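You operate a simulated robot arm through the tools that you are given. There is no shell and no other tool.

Carry out the task below with a simulated robot arm. There is one attempt and no reset: what you move stays moved.

## Task
Seal the blue bag at dial 3 and pull the tray out again.
Fine: it lies on the sealer tray; tray in, switch on, green bar down till it beeps; switch off before the tray comes out; do not burn it. Where these are worked on the way, their far stop is far enough and under half their travel is too little: sealer tray.

Only the result counts: the job must be done as asked and must still hold three seconds after the hand-in. Knocking over, shifting, dropping, spilling or breaking anything else fails it. A push-on lid holds only when it is set on centred and level and pressed home; a screw cap is set on level and turned clockwise until tight.

## Robot
A 7-joint arm with a two-finger parallel gripper, fixed in place. Base frame: the origin is at the foot of the arm, x ahead of it, y to its left, z up; the work surface is at about z = 0.8. Readings come in m, degrees, newtons and seconds.
Its first joint turns from -132.0 to 132.0 degrees. Payload 3.91 kg.
The tool frame sits at the grasp point between the pads (the TCP): z along the fingers, y along the line on which they close. The tips reach 0.03 m beyond it. The gripper opens to 0.11 m. The fingers are 0.02 m wide and 0.01 m thick; the gripper's body (0.048 by 0.112 m) begins 0.055 m behind the TCP.
Orientation is that of the tool frame in the base frame, as a unit quaternion [x, y, z, w]. With the fingers straight down and closing along the base's y, the tool's x points along the base's -x, its y along +y and its z along -z.

## Interface
- The arm moves only by the tool drive_tool. Its argument "deltas" is a list that holds one entry, the list of rows, each a list of 7 numbers: the shift along the tool's x, y, z in mm, then the turn, a rotation vector about the tool's x, y, z in degrees, then the finger opening in mm, from 0 to 110. In form: [[[dx, dy, dz, wx, wy, wz, claw], ...]]. A call has 1 to 20 rows; each row is the pose to reach, as a shift and turn from the pose commanded when the call began, along the tool's axes at that moment. Each row takes 0.2 s and may step no farther than 0.05 m and 8.6 degrees from the row before; otherwise, or with a gripper value out of range, the whole call is refused. Where a pose cannot be reached the arm comes as near as it can. A force on the tool above 90 N (or 10 N above the force at the start of the call, whichever is more), or a blocked arm, ends the call early, and 0.2 s more pass. Each finger travels about 0.108 m/s and halts on what it meets, pressing with about 39 N; the grip force reading is that of the motor and also rises with nothing between the fingers. The clock runs only during rows and for 0.2 s after the last one: add rows that repeat a pose to give the fingers time. It gives the time, the measured TCP pose, the force on the tool (base axes), the opening and the grip force at its end, in the units of the frame above (readings bear some noise), with the torque about the TCP (base axes, N m) and any sound that the robot's microphone picked up.
- Cameras (640 x 400 px; columns grow to the right, rows downward): "scene" is fixed at [0.049, 0.4984, 1.5329]; the picture's right is [-0.29, -0.96, 0.00], its down [-0.55, 0.16, -0.82] and it looks along [0.79, -0.23, -0.57] (base axes); focal length 312 px, centre (320, 200). "wrist" rides on the gripper at [0.072, 0.017, -0.103] in the tool frame; the picture's right is [-0.23, 0.97, 0.00], its down [-0.76, -0.18, -0.62] and it looks along [-0.61, -0.14, 0.78] (tool axes); focal length 222 px, centre (320, 200). There is no depth. A picture from a camera that has moved, and an enlarged one, comes with that camera's place and axes in the base frame and with its lens.
- grab_frame(camera): a new picture of that camera. No time passes.
- enlarge(camera, box): a new picture of the part [left, top, right, bottom] of that camera's present view, enlarged. No time passes.
- job_done(): hands the job in; it is judged then, once.

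Places have to be worked out from the pictures, the camera data and where the tool is seen. Open the gripper and draw the arm clear of the work before you hand the job in, unless the task says otherwise.

The tools are called as name(argument=value, ...) on one line, values as JSON. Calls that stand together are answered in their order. drive_tool: Moves the arm, as the interface text tells. Its arguments: {"type":"object","properties":{"deltas":{"type":"array"}},"required":["deltas"]} The other tools are called the same way: grab_frame (camera) takes a picture; enlarge (camera, box) takes an enlarged picture of a part of a camera's view; job_done () hands the job in.

At the start:

```text
time: 0.0
ee_pos: [0.5323, 0.1156, 1.3145]
tool_rot: [0.0, 1.0, 0.0, 0.001]
contact_force: [0.2, 0.3, 0.8]
ft_torque: [0.05, 0.01, 0.02]
opening: 0.1102
gripper_force: 0.1
```

scene: 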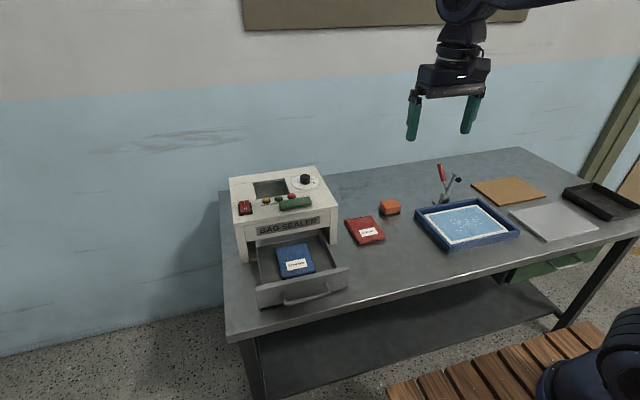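
wrist: 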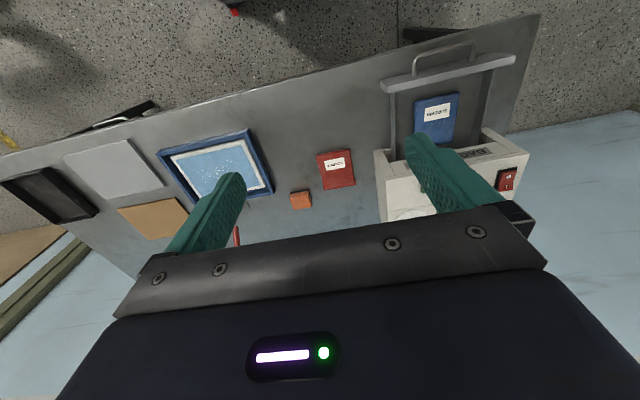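

I see a bag sealer on the left of the table with its tray pulled out holding the blue bag. I'll enlarge the sealer to look at the dial, switch, bar and tray.

enlarge(camera="scene", box=[220, 155, 360, 245])

enlarge(camera="scene", box=[220, 220, 380, 320])

enlarge(camera="scene", box=[280, 165, 330, 197])

enlarge(camera="wrist", box=[360, 40, 540, 240])

```text
4.44 times, centred on (290, 200) of scene
camera zoom: at [0.049, 0.4984, 1.5329], right [-0.29, -0.96, 0.0], down [-0.55, 0.16, -0.82], along [0.79, -0.23, -0.57], focal length 1386 px, centre (453, 200)
```

zoom: 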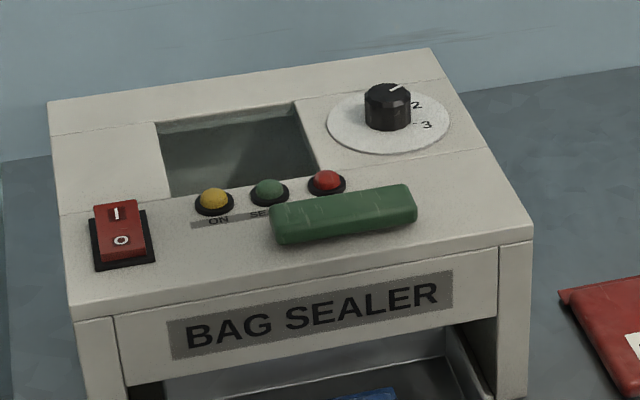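

```text
4.00 times, centred on (300, 270) of scene
camera zoom: at [0.049, 0.4984, 1.5329], right [-0.29, -0.96, 0.0], down [-0.55, 0.16, -0.82], along [0.79, -0.23, -0.57], focal length 1247 px, centre (400, -80)
```

zoom: 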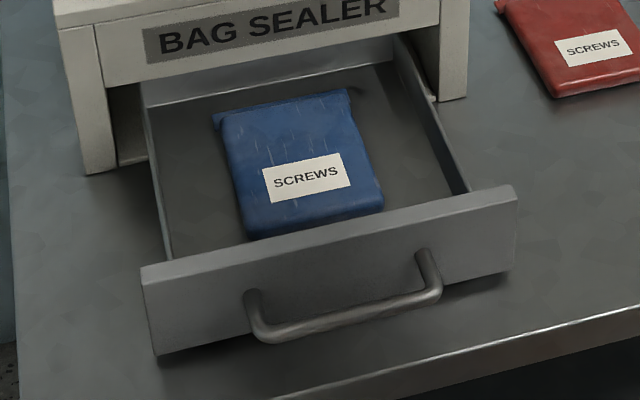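

```text
12.50 times, centred on (305, 181) of scene
camera zoom: at [0.049, 0.4984, 1.5329], right [-0.29, -0.96, 0.0], down [-0.55, 0.16, -0.82], along [0.79, -0.23, -0.57], focal length 3897 px, centre (508, 438)
```

zoom: 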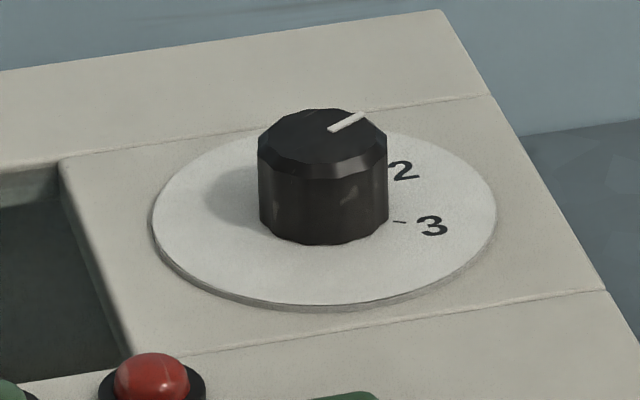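

```text
2.00 times, centred on (450, 140) of wrist
camera zoom: at [0.4592, 0.1329, 1.4186], right [0.23, 0.97, 0.0], down [0.76, -0.18, 0.62], along [0.61, -0.14, -0.78], focal length 444 px, centre (60, 320)
```

zoom: 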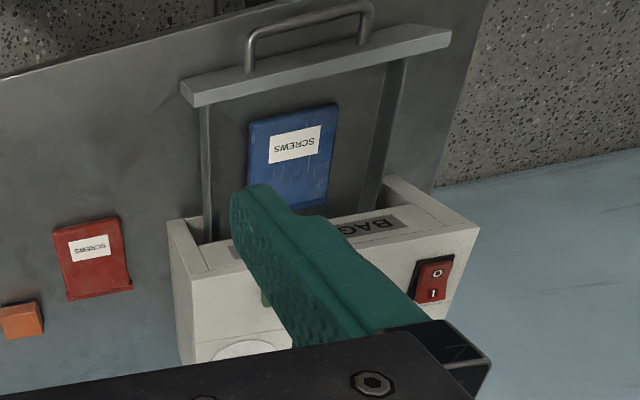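

The sealer is aligned with the base axes: its front face is at about x=0.79, y from 0.22 to 0.54, and its top is at about z=0.95. I'll take closer pictures of the switch, the bar and the dial before moving.

enlarge(camera="scene", box=[230, 192, 270, 217])

enlarge(camera="scene", box=[272, 188, 320, 218])

enlarge(camera="scene", box=[294, 170, 326, 190])

enlarge(camera="scene", box=[270, 270, 350, 320])

```text
16.00 times, centred on (250, 204) of scene
camera zoom: at [0.049, 0.4984, 1.5329], right [-0.29, -0.96, 0.0], down [-0.55, 0.16, -0.82], along [0.79, -0.23, -0.57], focal length 4988 px, centre (1440, 128)
```

zoom: 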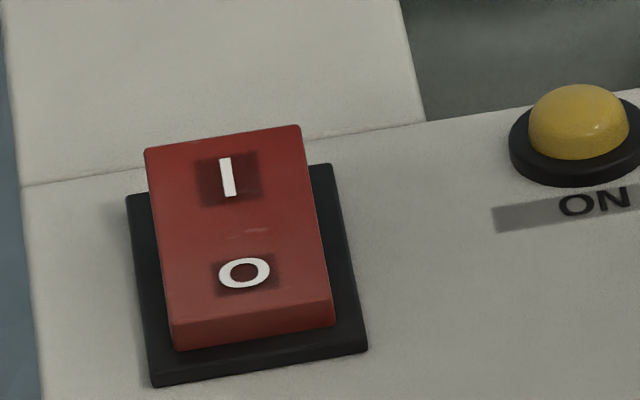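

```text
13.33 times, centred on (296, 203) of scene
camera zoom: at [0.049, 0.4984, 1.5329], right [-0.29, -0.96, 0.0], down [-0.55, 0.16, -0.82], along [0.79, -0.23, -0.57], focal length 4156 px, centre (640, 160)
```

zoom: 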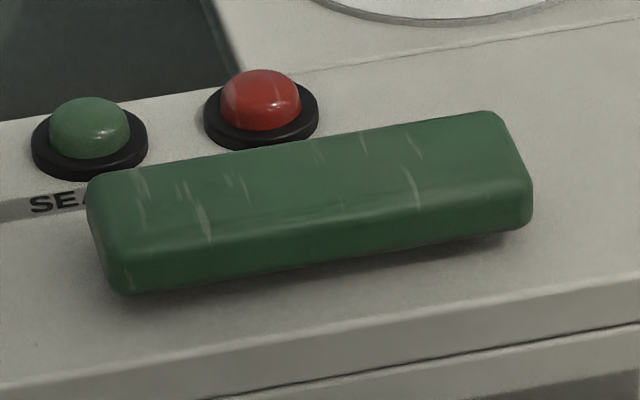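

```text
16.00 times, centred on (310, 180) of scene
camera zoom: at [0.049, 0.4984, 1.5329], right [-0.29, -0.96, 0.0], down [-0.55, 0.16, -0.82], along [0.79, -0.23, -0.57], focal length 4988 px, centre (480, 520)
```

zoom: 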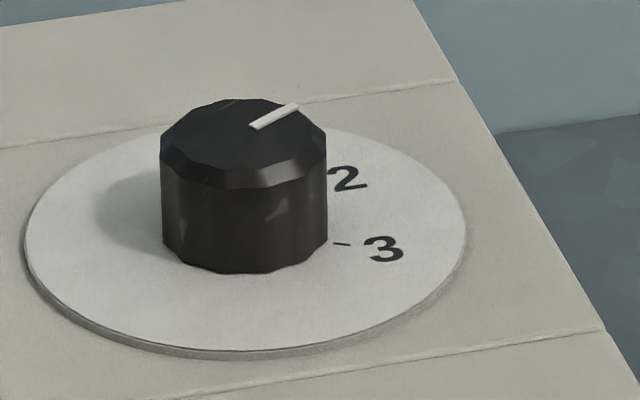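

```text
8.00 times, centred on (310, 295) of scene
camera zoom: at [0.049, 0.4984, 1.5329], right [-0.29, -0.96, 0.0], down [-0.55, 0.16, -0.82], along [0.79, -0.23, -0.57], focal length 2494 px, centre (400, -560)
```

zoom: 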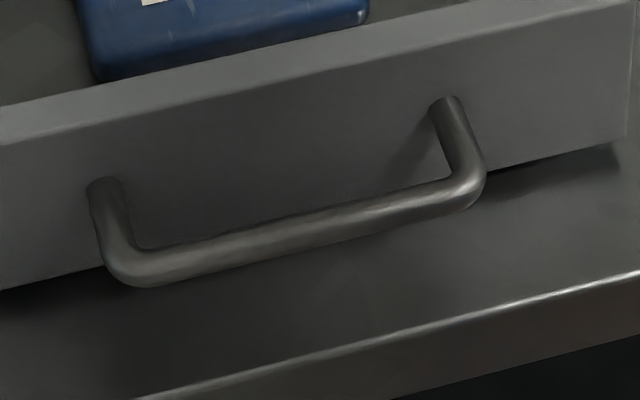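

The switch's I end is raised, so it is off. The dial points near 2, with 3 clockwise of it seen from above. I judge the dial to be at about (0.97, 0.28, 0.955), so I'll move above and short of it for a close wrist look.

drive_tool(deltas=[[[-28, 14, 20, 0, 0, 0, 110], [-56, 27, 39, 0, 0, 0, 110], [-84, 41, 59, 0, 0, 0, 110], [-113, 55, 78, 0, 0, 0, 110], [-141, 68, 98, 0, 0, 0, 110], [-169, 82, 117, 0, 0, 0, 110], [-197, 96, 137, 0, 0, 0, 110], [-225, 110, 156, 0, 0, 0, 110], [-253, 123, 176, 0, 0, 0, 110], [-281, 137, 195, 0, 0, 0, 110], [-310, 151, 215, 0, 0, 0, 110], [-338, 164, 234, 0, 0, 0, 110], [-338, 164, 234, 0, 0, 0, 110]]])

```text
time: 2.8
ee_pos: [0.8713, 0.2784, 1.0815]
tool_rot: [0.001, 1.0, 0.0, 0.0]
contact_force: [-0.1, -0.6, 1.6]
ft_torque: [-0.03, -0.05, 0.02]
opening: 0.1097
gripper_force: 0.0
```

The arm arrived near (0.871, 0.278, 1.082). I'll look at the dial, lights, bar and switch from here.

grab_frame(camera="wrist")

grab_frame(camera="scene")

```text
taken
camera wrist: at [0.797, 0.2974, 1.1837], right [0.23, 0.97, 0.0], down [0.76, -0.18, 0.62], along [0.61, -0.14, -0.78], focal length 222 px, centre (320, 200)
```

wrist: 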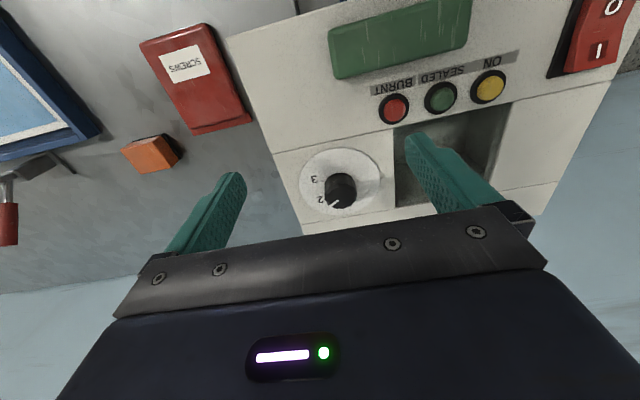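

```text
taken
```

scene: 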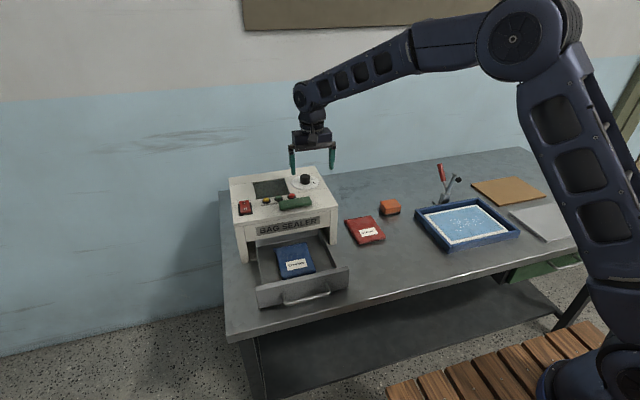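

The lights are labelled ON, SEALED and BURNT. I'll enlarge the dial for its exact place and pointer angle.

enlarge(camera="wrist", box=[292, 140, 388, 220])

enlarge(camera="wrist", box=[320, 0, 640, 200])

```text
5.00 times, centred on (340, 180) of wrist
camera zoom: at [0.797, 0.2974, 1.1837], right [0.23, 0.97, 0.0], down [0.76, -0.18, 0.62], along [0.61, -0.14, -0.78], focal length 1111 px, centre (220, 300)
```

zoom: 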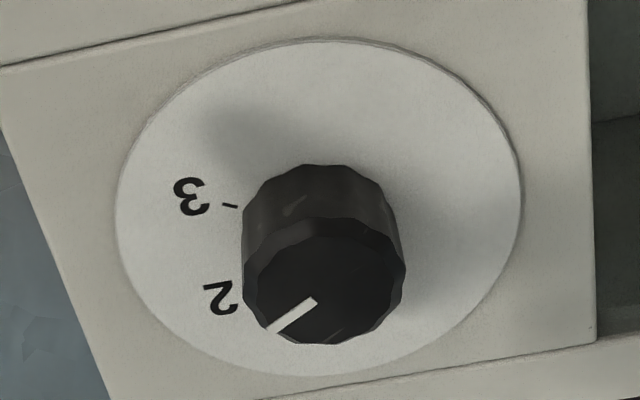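

```text
2.00 times, centred on (480, 100) of wrist
camera zoom: at [0.797, 0.2974, 1.1837], right [0.23, 0.97, 0.0], down [0.76, -0.18, 0.62], along [0.61, -0.14, -0.78], focal length 444 px, centre (0, 400)
```

zoom: 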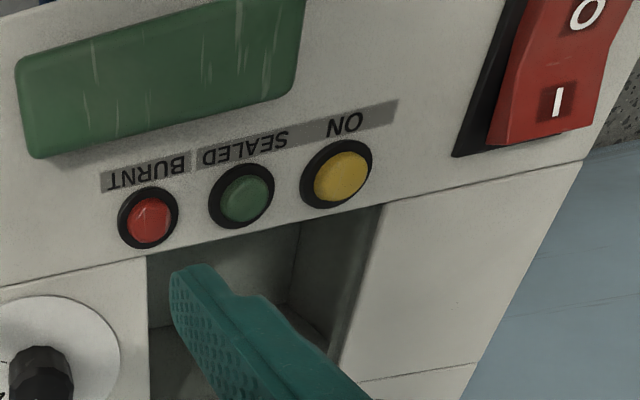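

Comparing scene and wrist views puts the sealer's top nearer z≈0.965, with the dial at about (0.943, 0.286). I'll move in closer for a second wrist view to refine that.

drive_tool(deltas=[[[-20, 3, 10, 0, 0, 0, 110], [-40, 6, 20, 0, 0, 0, 110], [-60, 8, 30, 0, 0, 0, 110], [-60, 8, 30, 0, 0, 0, 110]]])

grab_frame(camera="wrist")

enlarge(camera="wrist", box=[240, 100, 400, 200])

enlarge(camera="scene", box=[265, 125, 361, 185])

```text
time: 3.8
ee_pos: [0.9297, 0.2881, 1.05]
tool_rot: [0.0, 1.0, 0.0, 0.0]
contact_force: [0.2, -0.1, 0.1]
ft_torque: [0.0, 0.02, -0.01]
opening: 0.11
gripper_force: 0.0
```

```text
taken
camera wrist: at [0.8565, 0.305, 1.1541], right [0.23, 0.97, 0.0], down [0.76, -0.18, 0.62], along [0.61, -0.14, -0.78], focal length 222 px, centre (320, 200)
```

wrist: 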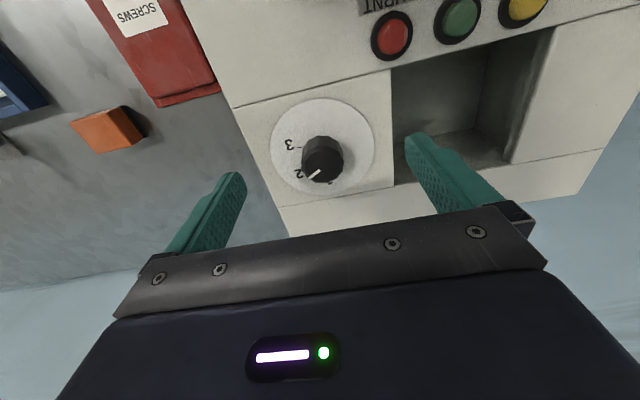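

```text
4.00 times, centred on (320, 150) of wrist
camera zoom: at [0.8565, 0.305, 1.1541], right [0.23, 0.97, 0.0], down [0.76, -0.18, 0.62], along [0.61, -0.14, -0.78], focal length 888 px, centre (320, 400)
```

zoom: 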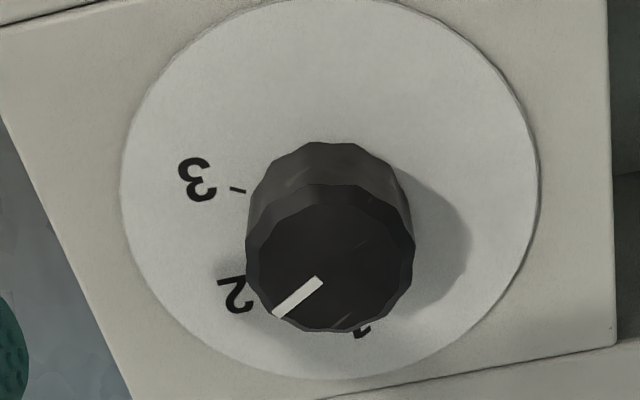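

```text
6.67 times, centred on (313, 155) of scene
camera zoom: at [0.049, 0.4984, 1.5329], right [-0.29, -0.96, 0.0], down [-0.55, 0.16, -0.82], along [0.79, -0.23, -0.57], focal length 2078 px, centre (367, 500)
```

zoom: 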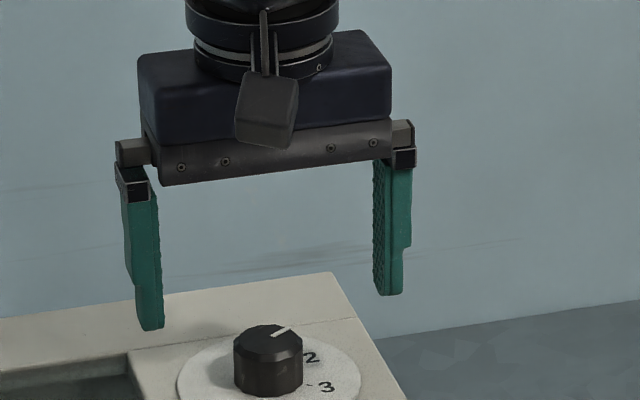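

All three views agree on a dial centre of about (0.9465, 0.286), disc at z≈0.970, knob top at z≈0.996 and diameter ≈0.036. The pointer is at 2 (about -60°) and 3 is near -120°. I'll line up over the knob with the fingers partly closed and lower around it.

drive_tool(deltas=[[[-8, -1, 0, 0, 0, 0, 80], [-16, -1.4, 5, 0, 0, 0, 70], [-16, -1.4, 15, 0, 0, 0, 66], [-16, -1.4, 25, 0, 0, 0, 66], [-16, -1.4, 35, 0, 0, 0, 66], [-16, -1.4, 40, 0, 0, 0, 66], [-16, -1.4, 44, 0, 0, 0, 66], [-16, -1.4, 44, 0, 0, 0, 66]]])

grab_frame(camera="wrist")

enlarge(camera="scene", box=[265, 135, 361, 195])

```text
time: 5.6
ee_pos: [0.9469, 0.2865, 1.0075]
tool_rot: [0.0, 1.0, 0.0, 0.0]
contact_force: [-0.6, -0.1, 0.3]
ft_torque: [-0.01, 0.01, 0.03]
opening: 0.0663
gripper_force: 0.0
```

```text
taken
camera wrist: at [0.8737, 0.3046, 1.1105], right [0.23, 0.97, 0.0], down [0.76, -0.18, 0.62], along [0.61, -0.14, -0.78], focal length 222 px, centre (320, 200)
```

wrist: 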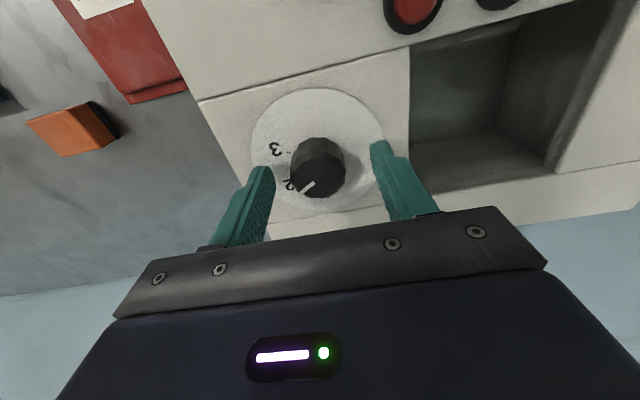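

```text
6.67 times, centred on (313, 165) of scene
camera zoom: at [0.049, 0.4984, 1.5329], right [-0.29, -0.96, 0.0], down [-0.55, 0.16, -0.82], along [0.79, -0.23, -0.57], focal length 2078 px, centre (367, 433)
```

zoom: 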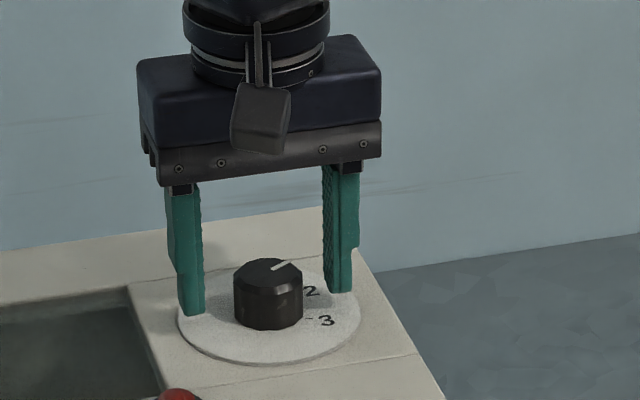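

The knob sits centred between the fingers, with the tips a few mm above the disc. I'll close on it.

drive_tool(deltas=[[[0, 0, 0, 0, 0, 0, 30], [0, 0, 0, 0, 0, 0, 15], [0, 0, 0, 0, 0, 0, 15]]])

```text
time: 6.4
ee_pos: [0.9469, 0.2852, 1.0079]
tool_rot: [0.0, 1.0, -0.001, 0.0]
contact_force: [-2.2, -20.8, 0.3]
ft_torque: [-0.74, 0.56, -0.03]
opening: 0.0353
gripper_force: 45.1
```

It grips at 35 mm with a -21 N side force, so the knob centre lies slightly towards -y. I'll shift about 1.5 mm that way to relieve it before turning.

drive_tool(deltas=[[[0, -1, 0, 0, 0, 0, 15], [0, -1.5, 0, 0, 0, 0, 15], [0, -1.5, 0, 0, 0, 0, 15]]])

```text
time: 7.2
ee_pos: [0.9479, 0.2851, 1.0061]
tool_rot: [0.001, 1.0, 0.001, 0.001]
contact_force: [10.8, -11.4, -1.7]
ft_torque: [-0.2, -0.55, -0.03]
opening: 0.0354
gripper_force: 45.4
```

The side force halved to -11 N, so I'll make one more small shift the same way.

drive_tool(deltas=[[[0, -1, 0, 0, 0, 0, 15], [0, -1.5, 0, 0, 0, 0, 15], [0, -1.5, 0, 0, 0, 0, 15]]])

```text
time: 8.0
ee_pos: [0.9462, 0.2849, 1.0078]
tool_rot: [-0.001, 1.0, 0.001, 0.0]
contact_force: [17.9, 10.0, 1.9]
ft_torque: [0.27, -1.12, 0.04]
opening: 0.0351
gripper_force: 44.9
```

The side force swung to +10 N in y with +18 N in x, so I'll re-centre by +0.7 mm in y and about 1.5 mm forward.

drive_tool(deltas=[[[-1, 0.7, 0, 0, 0, 0, 15], [-1.5, 0.7, 0, 0, 0, 0, 15]]])

```text
time: 8.6
ee_pos: [0.9471, 0.2846, 1.0068]
tool_rot: [-0.001, 1.0, 0.0, -0.002]
contact_force: [-13.8, 7.9, 4.1]
ft_torque: [0.2, 0.21, 0.06]
opening: 0.035
gripper_force: 44.9
```

The forces are small now (about -14 and +8 N). I'll start the turn: 60° clockwise seen from above, which is +z about the tool.

drive_tool(deltas=[[[0.6, 0.3, 0, 0, 0, 4, 15], [0.6, 0.3, 0, 0, 0, 10, 15], [0.6, 0.3, 0, 0, 0, 16, 15], [0.6, 0.3, 0, 0, 0, 22, 15], [0.6, 0.3, 0, 0, 0, 28, 15], [0.6, 0.3, 0, 0, 0, 30, 15]]])

enlarge(camera="scene", box=[265, 135, 361, 195])

grab_frame(camera="wrist")

```text
time: 10.0
ee_pos: [0.9481, 0.2872, 1.0061]
tool_rot: [0.259, 0.966, 0.0, 0.0]
contact_force: [0.2, 34.2, -6.6]
ft_torque: [1.01, 0.62, 0.11]
opening: 0.0349
gripper_force: 45.7
```

```text
6.67 times, centred on (313, 165) of scene
camera zoom: at [0.049, 0.4984, 1.5329], right [-0.29, -0.96, 0.0], down [-0.55, 0.16, -0.82], along [0.79, -0.23, -0.57], focal length 2078 px, centre (367, 433)
```

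zoom: 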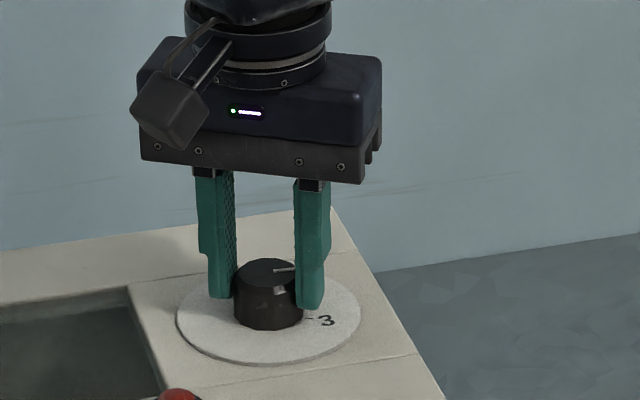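

```text
taken
camera wrist: at [0.8919, 0.3379, 1.1105], right [0.68, 0.73, 0.0], down [0.57, -0.54, 0.62], along [0.45, -0.43, -0.78], focal length 222 px, centre (320, 200)
```

wrist: 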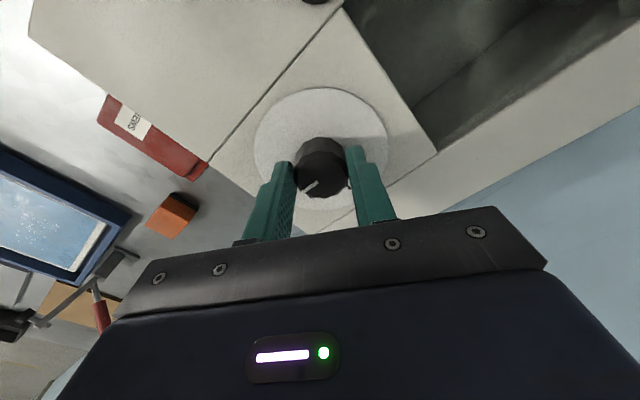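

The knob turned with the gripper by 30°. There is a +34 N side force in y, so I'll shift about 1.5 mm towards +y and continue the remaining 30°.

drive_tool(deltas=[[[0.4, 0.7, 0, 0, 0, 0, 15], [0.75, 1.3, 0, 0, 0, 6, 15], [0.75, 1.3, 0, 0, 0, 12, 15], [0.75, 1.3, 0, 0, 0, 18, 15], [0.75, 1.3, 0, 0, 0, 24, 15], [0.75, 1.3, 0, 0, 0, 28, 15], [0.75, 1.3, 0, 0, 0, 28, 15]]])

enlarge(camera="scene", box=[289, 165, 329, 190])

enlarge(camera="wrist", box=[240, 80, 400, 240])

```text
time: 11.6
ee_pos: [0.9485, 0.2869, 1.008]
tool_rot: [0.485, 0.875, 0.001, 0.001]
contact_force: [16.2, 43.9, 1.9]
ft_torque: [1.02, -0.35, 0.75]
opening: 0.0353
gripper_force: 45.1
```

```text
16.00 times, centred on (309, 178) of scene
camera zoom: at [0.049, 0.4984, 1.5329], right [-0.29, -0.96, 0.0], down [-0.55, 0.16, -0.82], along [0.79, -0.23, -0.57], focal length 4988 px, centre (496, 560)
```

zoom: 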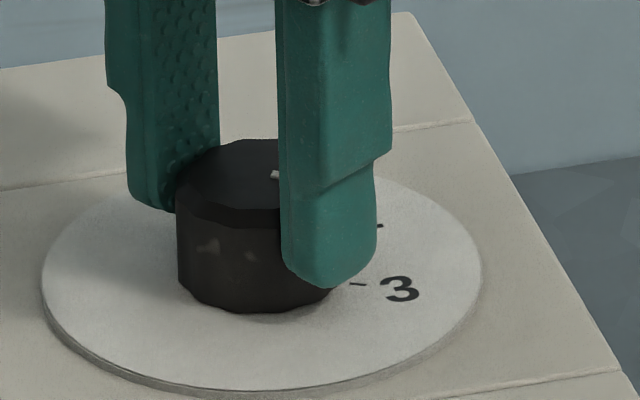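

```text
2.50 times, centred on (320, 160) of wrist
camera zoom: at [0.9233, 0.3582, 1.1104], right [0.95, 0.32, 0.0], down [0.25, -0.74, 0.62], along [0.2, -0.59, -0.78], focal length 555 px, centre (320, 300)
```

zoom: 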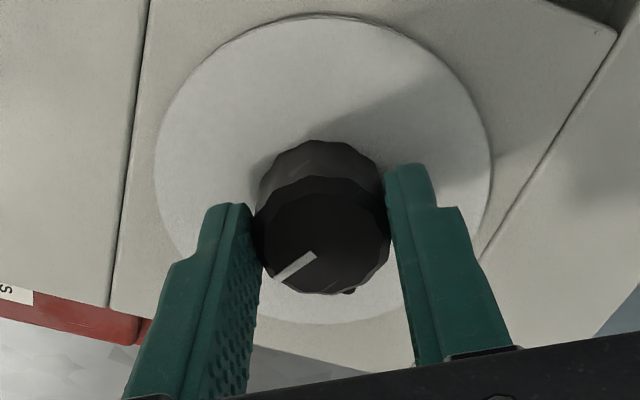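

The knob has followed the gripper to 58°, and a torque of about 0.75 N·m has appeared. I'll open, lift, and check where the pointer sits against 3.

drive_tool(deltas=[[[0, 0, 0, 0, 0, 0, 50], [0, 0, 0, 0, 0, 0, 70], [0, 0, 0, 0, 0, 0, 70], [0, 0, -15, 0, 0, 0, 70], [0, 0, -30, 0, 0, 0, 70], [0, 0, -45, 0, 0, 0, 70], [0, 0, -45, 0, 0, 0, 70]]])

enlarge(camera="wrist", box=[240, 100, 400, 200])

enlarge(camera="scene", box=[289, 165, 329, 190])

```text
time: 13.2
ee_pos: [0.9479, 0.2868, 1.0519]
tool_rot: [0.484, 0.875, 0.0, 0.001]
contact_force: [-0.2, -0.2, 0.8]
ft_torque: [0.0, 0.0, 0.05]
opening: 0.0701
gripper_force: 0.0
```

```text
4.00 times, centred on (320, 150) of wrist
camera zoom: at [0.9224, 0.3563, 1.1562], right [0.95, 0.32, 0.0], down [0.25, -0.74, 0.62], along [0.2, -0.59, -0.78], focal length 888 px, centre (320, 400)
```

zoom: 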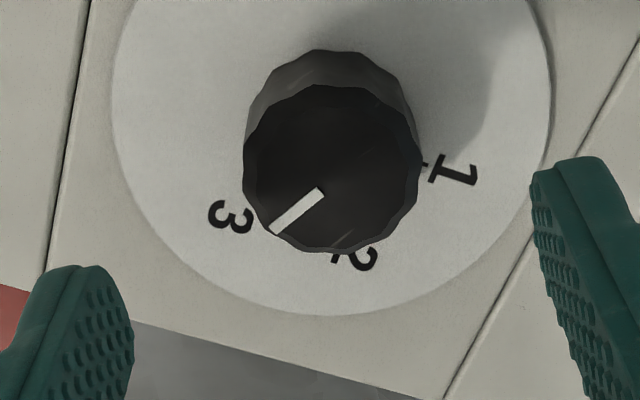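

```text
16.00 times, centred on (309, 178) of scene
camera zoom: at [0.049, 0.4984, 1.5329], right [-0.29, -0.96, 0.0], down [-0.55, 0.16, -0.82], along [0.79, -0.23, -0.57], focal length 4988 px, centre (496, 560)
```

zoom: 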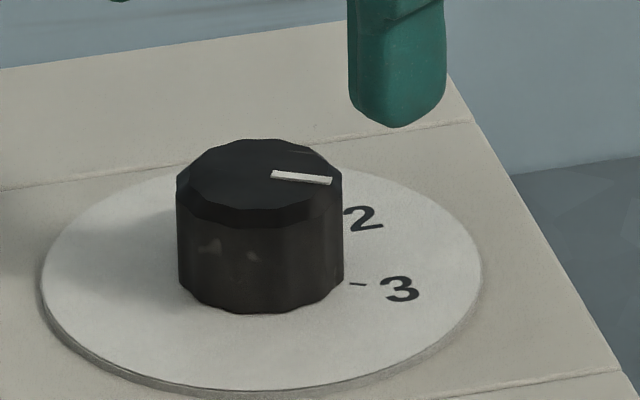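

The pointer now reads about -119°, in line with the 3 label. I'll rise slightly, turn the gripper back square, and then go to look at the tray handle.

drive_tool(deltas=[[[0, 0, -10, 0, 0, -8, 70], [0, 0, -20, 0, 0, -16, 70], [0, 0, -30, 0, 0, -24, 70], [0, 0, -30, 0, 0, -32, 50], [0, 0, -30, 0, 0, -40, 30], [0, 0, -30, 0, 0, -48, 10], [0, 0, -30, 0, 0, -56, 0], [0, 0, -30, 0, 0, -58, 0]]])

enlarge(camera="scene", box=[289, 165, 329, 190])

enlarge(camera="wrist", box=[260, 100, 380, 200])

```text
time: 15.0
ee_pos: [0.947, 0.2861, 1.0818]
tool_rot: [-0.001, 1.0, 0.0, 0.0]
contact_force: [0.0, 0.1, 0.3]
ft_torque: [0.02, 0.03, -0.02]
opening: 0.0002
gripper_force: 37.5
```

```text
16.00 times, centred on (309, 178) of scene
camera zoom: at [0.049, 0.4984, 1.5329], right [-0.29, -0.96, 0.0], down [-0.55, 0.16, -0.82], along [0.79, -0.23, -0.57], focal length 4988 px, centre (496, 560)
```

zoom: 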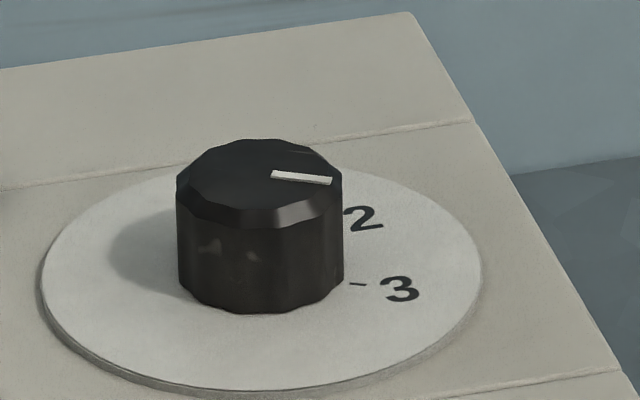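

```text
4.00 times, centred on (320, 150) of wrist
camera zoom: at [0.8741, 0.3032, 1.1857], right [0.23, 0.97, 0.0], down [0.76, -0.18, 0.62], along [0.61, -0.14, -0.78], focal length 888 px, centre (320, 400)
```

zoom: 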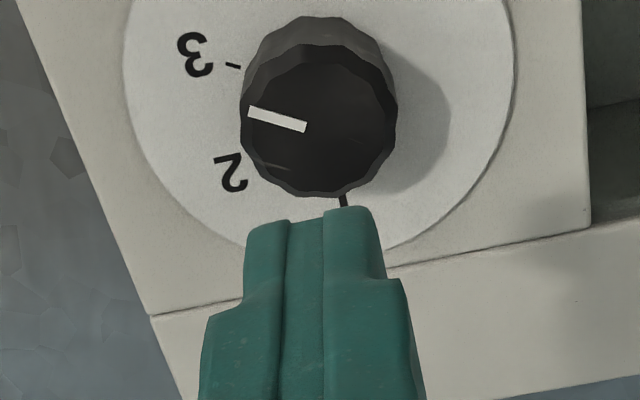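

The pointer (-119°) runs parallel to the 3 tick, so the dial is set. I'll move to the robot side of the tray to measure the handle.

drive_tool(deltas=[[[40, 8, 0, 0, 0, 0, 0], [80, 16, 0, 0, 0, 0, 0], [120, 24, 0, 0, 0, 0, 0], [160, 32, 8, 0, 0, 0, 0], [200, 40, 16, 0, 0, 0, 0], [240, 49, 26, 0, 0, 0, 0], [280, 57, 36, 0, 0, 0, 0], [320, 65, 47, 0, 0, 0, 0], [360, 73, 58, 0, 0, 0, 0], [400, 82, 69, 0, 0, 0, 0], [440, 91, 80, 0, 0, 0, 0], [440, 91, 80, 0, 0, 0, 0]]])

grab_frame(camera="wrist")

grab_frame(camera="scene")

```text
time: 17.6
ee_pos: [0.5053, 0.3774, 1.0016]
tool_rot: [0.0, 1.0, 0.0, 0.0]
contact_force: [-0.2, -0.7, -0.4]
ft_torque: [0.01, 0.04, 0.01]
opening: 0.0
gripper_force: 37.7
```

```text
taken
camera wrist: at [0.432, 0.3944, 1.1055], right [0.23, 0.97, 0.0], down [0.76, -0.18, 0.62], along [0.61, -0.14, -0.78], focal length 222 px, centre (320, 200)
```

wrist: 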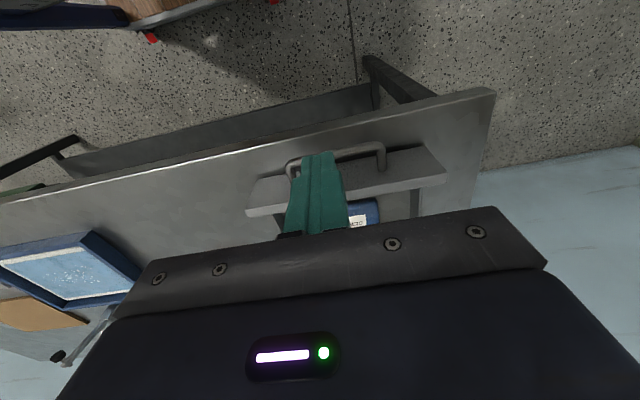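

```text
taken
```

scene: 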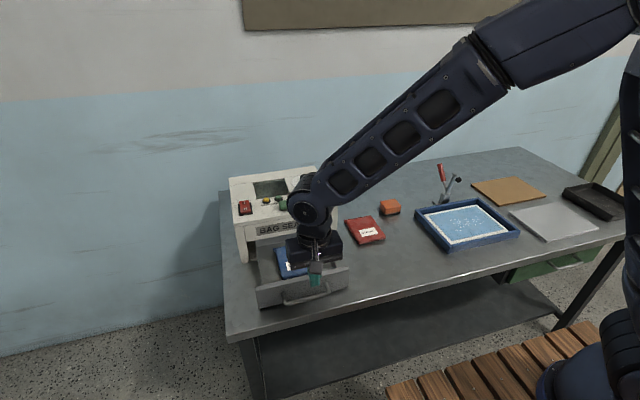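

I can see the handle past the closed fingers. I'll enlarge it to triangulate with the scene view.

enlarge(camera="wrist", box=[230, 120, 470, 270])

enlarge(camera="scene", box=[250, 230, 362, 310])

```text
2.67 times, centred on (350, 195) of wrist
camera zoom: at [0.432, 0.3944, 1.1055], right [0.23, 0.97, 0.0], down [0.76, -0.18, 0.62], along [0.61, -0.14, -0.78], focal length 592 px, centre (240, 213)
```

zoom: 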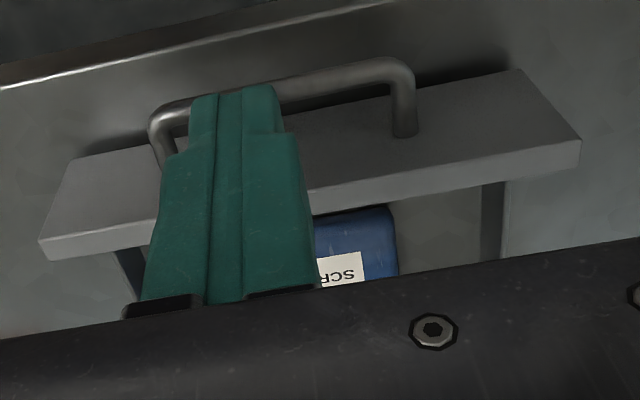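

```text
5.00 times, centred on (306, 270) of scene
camera zoom: at [0.049, 0.4984, 1.5329], right [-0.29, -0.96, 0.0], down [-0.55, 0.16, -0.82], along [0.79, -0.23, -0.57], focal length 1559 px, centre (390, -150)
```

zoom: 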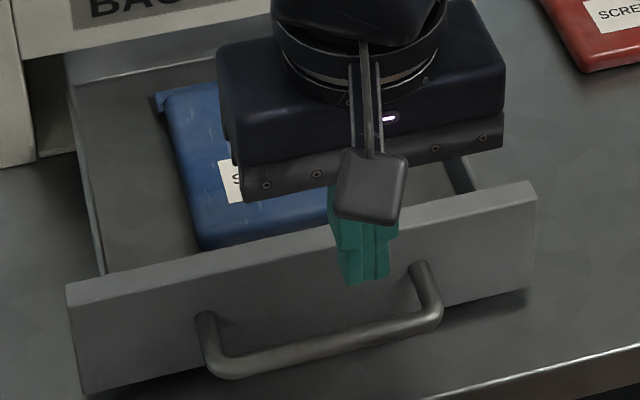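

The handle bar is at about x=0.566, z=0.847, y=0.32–0.436, with the panel face at x≈0.600 and top at z≈0.885. I'll lower the closed fingers on the robot side of the bar, ready to push it in.

drive_tool(deltas=[[[0, 0, 30, 0, 0, 0, 0], [0, 0, 60, 0, 0, 0, 0], [0, 0, 90, 0, 0, 0, 0], [0, 0, 115, 0, 0, 0, 0], [0, 0, 139, 0, 0, 0, 0], [0, 0, 139, 0, 0, 0, 0]]])

enlarge(camera="scene", box=[250, 240, 362, 310])

enlarge(camera="wrist", box=[220, 80, 420, 240])

```text
time: 19.0
ee_pos: [0.5085, 0.3767, 0.8644]
tool_rot: [0.0, 1.0, 0.0, 0.0]
contact_force: [-0.6, -0.3, 0.0]
ft_torque: [0.01, -0.01, 0.02]
opening: 0.0
gripper_force: 37.8
```

```text
5.71 times, centred on (306, 275) of scene
camera zoom: at [0.049, 0.4984, 1.5329], right [-0.29, -0.96, 0.0], down [-0.55, 0.16, -0.82], along [0.79, -0.23, -0.57], focal length 1781 px, centre (400, -229)
```

zoom: 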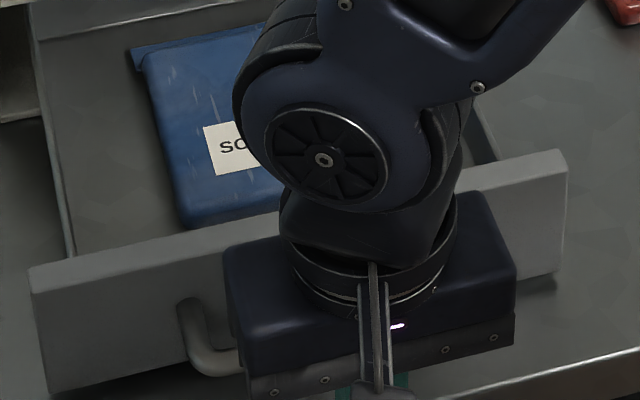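

```text
2.50 times, centred on (320, 160) of wrist
camera zoom: at [0.435, 0.3938, 0.9673], right [0.23, 0.97, 0.0], down [0.76, -0.18, 0.62], along [0.61, -0.14, -0.78], focal length 555 px, centre (320, 300)
```

zoom: 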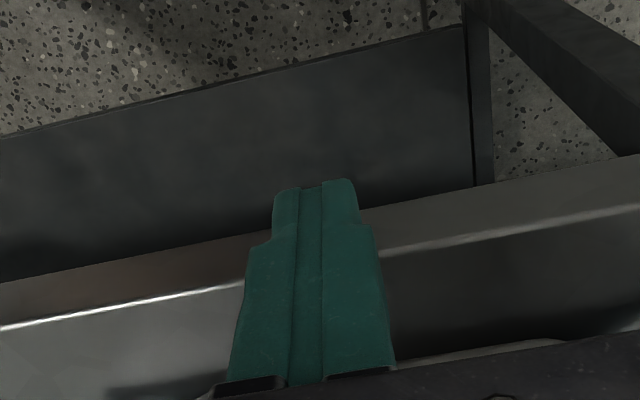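

The fingers are down on the robot side of the bar and there is no contact. I'll push forward in +x at a gentle speed and watch the force.

drive_tool(deltas=[[[-10, 0, 0, 0, 0, 0, 0], [-20, 0, 0, 0, 0, 0, 0], [-30, 0, 0, 0, 0, 0, 0], [-36, 0, 0, 0, 0, 0, 0], [-42, 0, 0, 0, 0, 0, 0], [-50, 0, 0, 0, 0, 0, 0], [-58, 0, 0, 0, 0, 0, 0], [-66, 0, 0, 0, 0, 0, 0], [-74, 0, 0, 0, 0, 0, 0]]])

grab_frame(camera="scene")

```text
time: 21.0
ee_pos: [0.5812, 0.3768, 0.8629]
tool_rot: [-0.001, 1.0, 0.0, 0.0]
contact_force: [-1.0, -0.5, -0.3]
ft_torque: [0.01, 0.02, 0.0]
opening: 0.0001
gripper_force: 37.4
```

```text
taken
```

scene: 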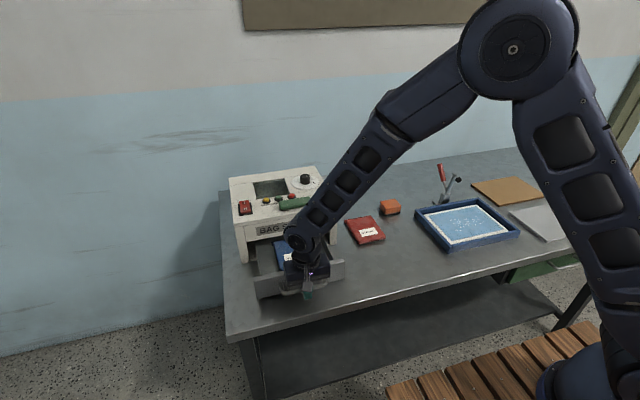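

The force is only about -1 N. I'll check whether the tray has actually started moving.

enlarge(camera="scene", box=[230, 220, 374, 310])

grab_frame(camera="wrist")

```text
4.44 times, centred on (302, 265) of scene
camera zoom: at [0.049, 0.4984, 1.5329], right [-0.29, -0.96, 0.0], down [-0.55, 0.16, -0.82], along [0.79, -0.23, -0.57], focal length 1386 px, centre (400, -89)
```

zoom: 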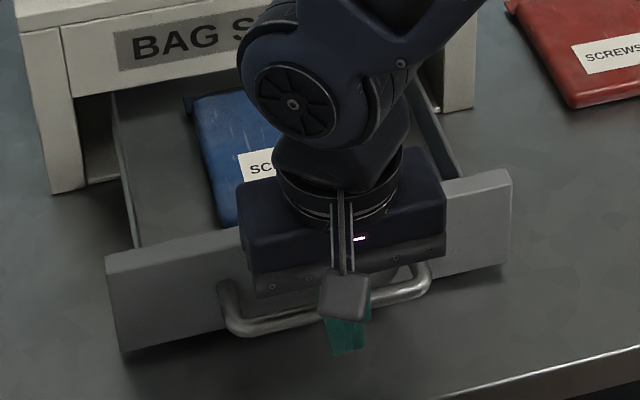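

```text
taken
camera wrist: at [0.508, 0.3937, 0.9663], right [0.23, 0.97, 0.0], down [0.76, -0.18, 0.62], along [0.61, -0.14, -0.78], focal length 222 px, centre (320, 200)
```

wrist: 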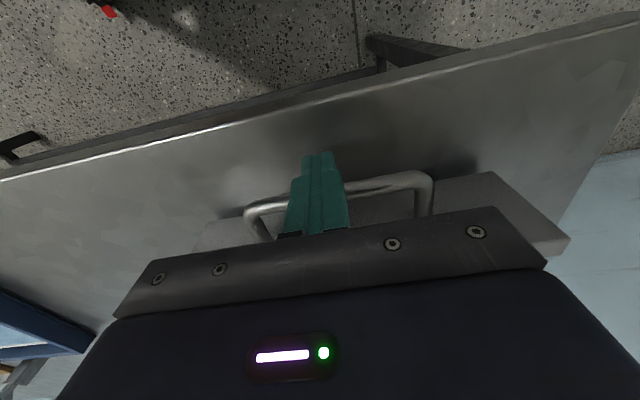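

The tray is sliding in freely, about 3 cm so far. I'll keep pushing about 100 mm at the same pace.

drive_tool(deltas=[[[-8, 0, 0, 0, 0, 0, 0], [-17, 0, 0, 0, 0, 0, 0], [-26, 0, 0, 0, 0, 0, 0], [-35, 0, 0, 0, 0, 0, 0], [-44, 0, 0, 0, 0, 0, 0], [-53, 0, 0, 0, 0, 0, 0], [-62, 0, 0, 0, 0, 0, 0], [-71, 0, 0, 0, 0, 0, 0], [-80, 0, 0, 0, 0, 0, 0], [-89, 0, 0, 0, 0, 0, 0], [-98, 0, 0, 0, 0, 0, 0]]])

enlarge(camera="scene", box=[230, 200, 374, 290])

```text
time: 23.4
ee_pos: [0.6792, 0.3776, 0.8637]
tool_rot: [0.0, 1.0, 0.0, 0.0]
contact_force: [-0.5, 0.6, -0.2]
ft_torque: [0.0, 0.0, 0.03]
opening: 0.0
gripper_force: 37.7
```

```text
4.44 times, centred on (302, 245) of scene
camera zoom: at [0.049, 0.4984, 1.5329], right [-0.29, -0.96, 0.0], down [-0.55, 0.16, -0.82], along [0.79, -0.23, -0.57], focal length 1386 px, centre (400, 0)
```

zoom: 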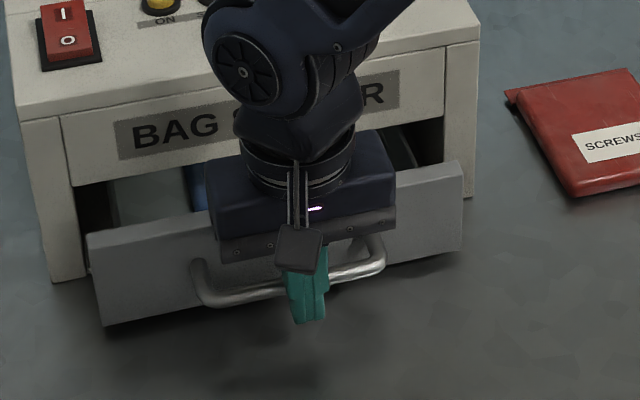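

The tray panel is about 4 cm short of the sealer front and still sliding with no load. I'll push on 30 mm and then go in small steps.

drive_tool(deltas=[[[-6, 0, 0, 0, 0, 0, 0], [-12, 0, 0, 0, 0, 0, 0], [-18, 0, 0, 0, 0, 0, 0], [-24, 0, 0, 0, 0, 0, 0], [-30, 0, 0, 0, 0, 0, 0]]])

enlarge(camera="scene", box=[230, 200, 374, 290])

```text
time: 24.6
ee_pos: [0.7097, 0.3762, 0.8639]
tool_rot: [0.001, 1.0, -0.001, 0.0]
contact_force: [-0.1, -0.1, -0.8]
ft_torque: [0.03, 0.01, 0.01]
opening: 0.0
gripper_force: 37.5
```

```text
4.44 times, centred on (302, 245) of scene
camera zoom: at [0.049, 0.4984, 1.5329], right [-0.29, -0.96, 0.0], down [-0.55, 0.16, -0.82], along [0.79, -0.23, -0.57], focal length 1386 px, centre (400, 0)
```

zoom: 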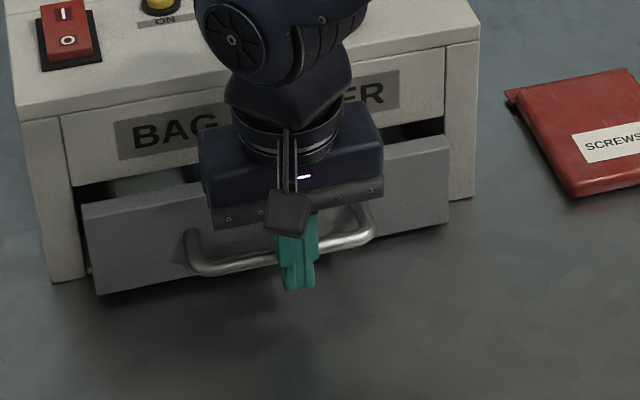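

Still no load; the panel fits between the legs and is about 1–2 cm proud of flush. I'll take small steps toward the stop.

drive_tool(deltas=[[[-3, 0, 0, 0, 0, 0, 0], [-6, 0, 0, 0, 0, 0, 0], [-9, 0, 0, 0, 0, 0, 0], [-12, 0, 0, 0, 0, 0, 0]]])

enlarge(camera="scene", box=[230, 200, 374, 290])

```text
time: 25.6
ee_pos: [0.7213, 0.3769, 0.8629]
tool_rot: [0.001, 1.0, 0.0, 0.0]
contact_force: [-0.7, -0.4, 0.2]
ft_torque: [0.03, 0.0, 0.01]
opening: 0.0001
gripper_force: 37.7
```

```text
4.44 times, centred on (302, 245) of scene
camera zoom: at [0.049, 0.4984, 1.5329], right [-0.29, -0.96, 0.0], down [-0.55, 0.16, -0.82], along [0.79, -0.23, -0.57], focal length 1386 px, centre (400, 0)
```

zoom: 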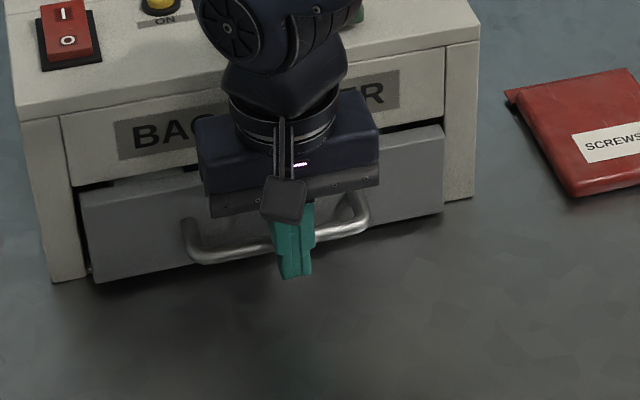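

Panel is still a little proud of the sealer front and no stop has been felt. I'll continue in 3 mm steps.

drive_tool(deltas=[[[-3, 0, 0, 0, 0, 0, 0], [-6, 0, 0, 0, 0, 0, 0], [-9, 0, 0, 0, 0, 0, 0], [-12, 0, 0, 0, 0, 0, 0]]])

enlarge(camera="scene", box=[230, 200, 374, 290])

grab_frame(camera="wrist")

```text
time: 26.6
ee_pos: [0.7334, 0.3758, 0.8627]
tool_rot: [0.0, 1.0, 0.0, 0.0]
contact_force: [0.2, 0.0, 0.6]
ft_torque: [-0.02, 0.02, 0.0]
opening: 0.0001
gripper_force: 37.6
```

```text
4.44 times, centred on (302, 245) of scene
camera zoom: at [0.049, 0.4984, 1.5329], right [-0.29, -0.96, 0.0], down [-0.55, 0.16, -0.82], along [0.79, -0.23, -0.57], focal length 1386 px, centre (400, 0)
```

zoom: 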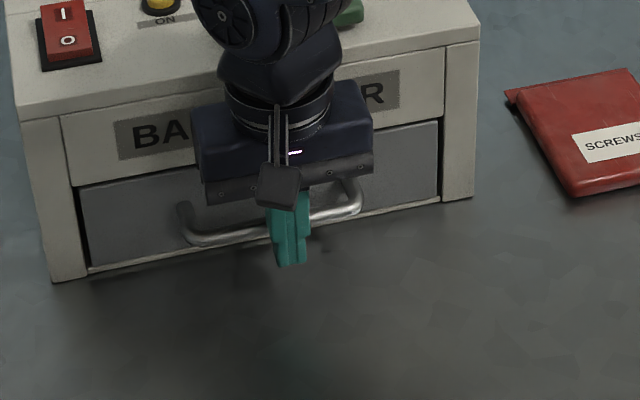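

```text
taken
camera wrist: at [0.6601, 0.3938, 0.9662], right [0.23, 0.97, 0.0], down [0.76, -0.18, 0.62], along [0.61, -0.14, -0.78], focal length 222 px, centre (320, 200)
```

wrist: 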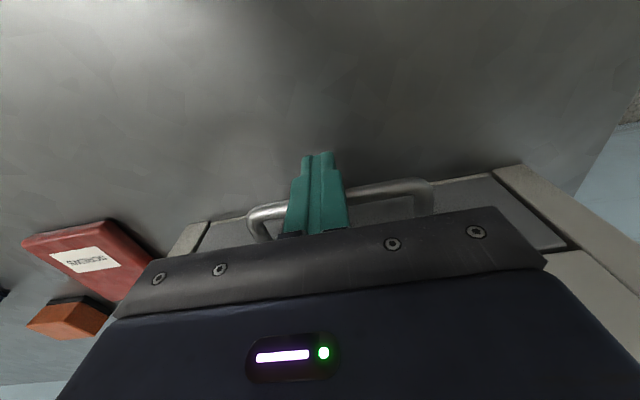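

The panel now looks flush, still with no load. I'll nudge further in 2–3 mm steps until the stop is felt.

drive_tool(deltas=[[[-2, 0, 0, 0, 0, 0, 0], [-4, 0, 0, 0, 0, 0, 0], [-6, 0, 0, 0, 0, 0, 0]]])

enlarge(camera="scene", box=[230, 200, 374, 290])

```text
time: 27.4
ee_pos: [0.7384, 0.3791, 0.8632]
tool_rot: [0.0, 1.0, -0.001, -0.001]
contact_force: [-8.0, -1.0, 1.5]
ft_torque: [-0.08, 0.11, 0.01]
opening: 0.0
gripper_force: 37.5
```

```text
4.44 times, centred on (302, 245) of scene
camera zoom: at [0.049, 0.4984, 1.5329], right [-0.29, -0.96, 0.0], down [-0.55, 0.16, -0.82], along [0.79, -0.23, -0.57], focal length 1386 px, centre (400, 0)
```

zoom: 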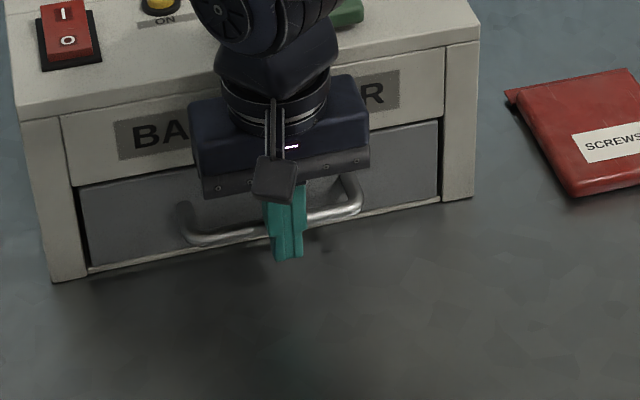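

An 8 N reaction and no further motion show the tray is at its far stop (bar now at x≈0.753). I'll back off, rise, and go above the switch, which I judge to be centred near (0.843, 0.499).

drive_tool(deltas=[[[20, 0, 0, 0, 0, 0, 0], [60, 0, 0, 0, 0, 0, 0], [60, 0, -40, 0, 0, 0, 0], [60, 0, -80, 0, 0, 0, 0], [60, 0, -120, 0, 0, 0, 0], [60, 0, -160, 0, 0, 0, 0], [60, 0, -195, 0, 0, 0, 0], [30, 30, -200, 0, 0, 0, 0], [0, 60, -200, 0, 0, 0, 0], [-30, 90, -200, 0, 0, 0, 0], [-62, 120, -200, 0, 0, 0, 0], [-62, 120, -200, 0, 0, 0, 0]]])

grab_frame(camera="wrist")

grab_frame(camera="scene")

```text
time: 30.0
ee_pos: [0.8036, 0.4972, 1.0642]
tool_rot: [0.0, 1.0, 0.0, 0.0]
contact_force: [-0.1, -0.7, -0.5]
ft_torque: [-0.01, -0.01, -0.02]
opening: 0.0
gripper_force: 38.2
```

```text
taken
camera wrist: at [0.7302, 0.5147, 1.1675], right [0.23, 0.97, 0.0], down [0.76, -0.18, 0.62], along [0.61, -0.14, -0.78], focal length 222 px, centre (320, 200)
```

wrist: 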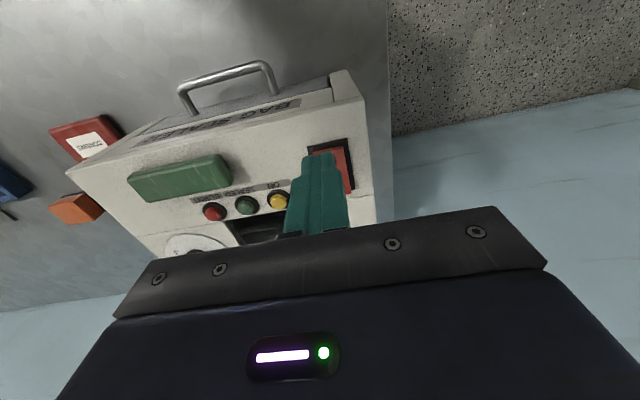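

```text
taken
```

scene: 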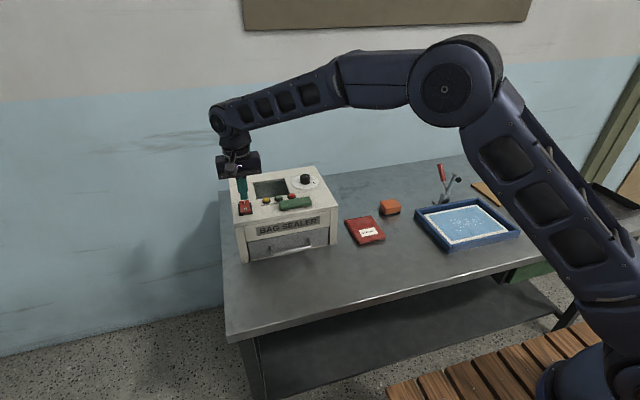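

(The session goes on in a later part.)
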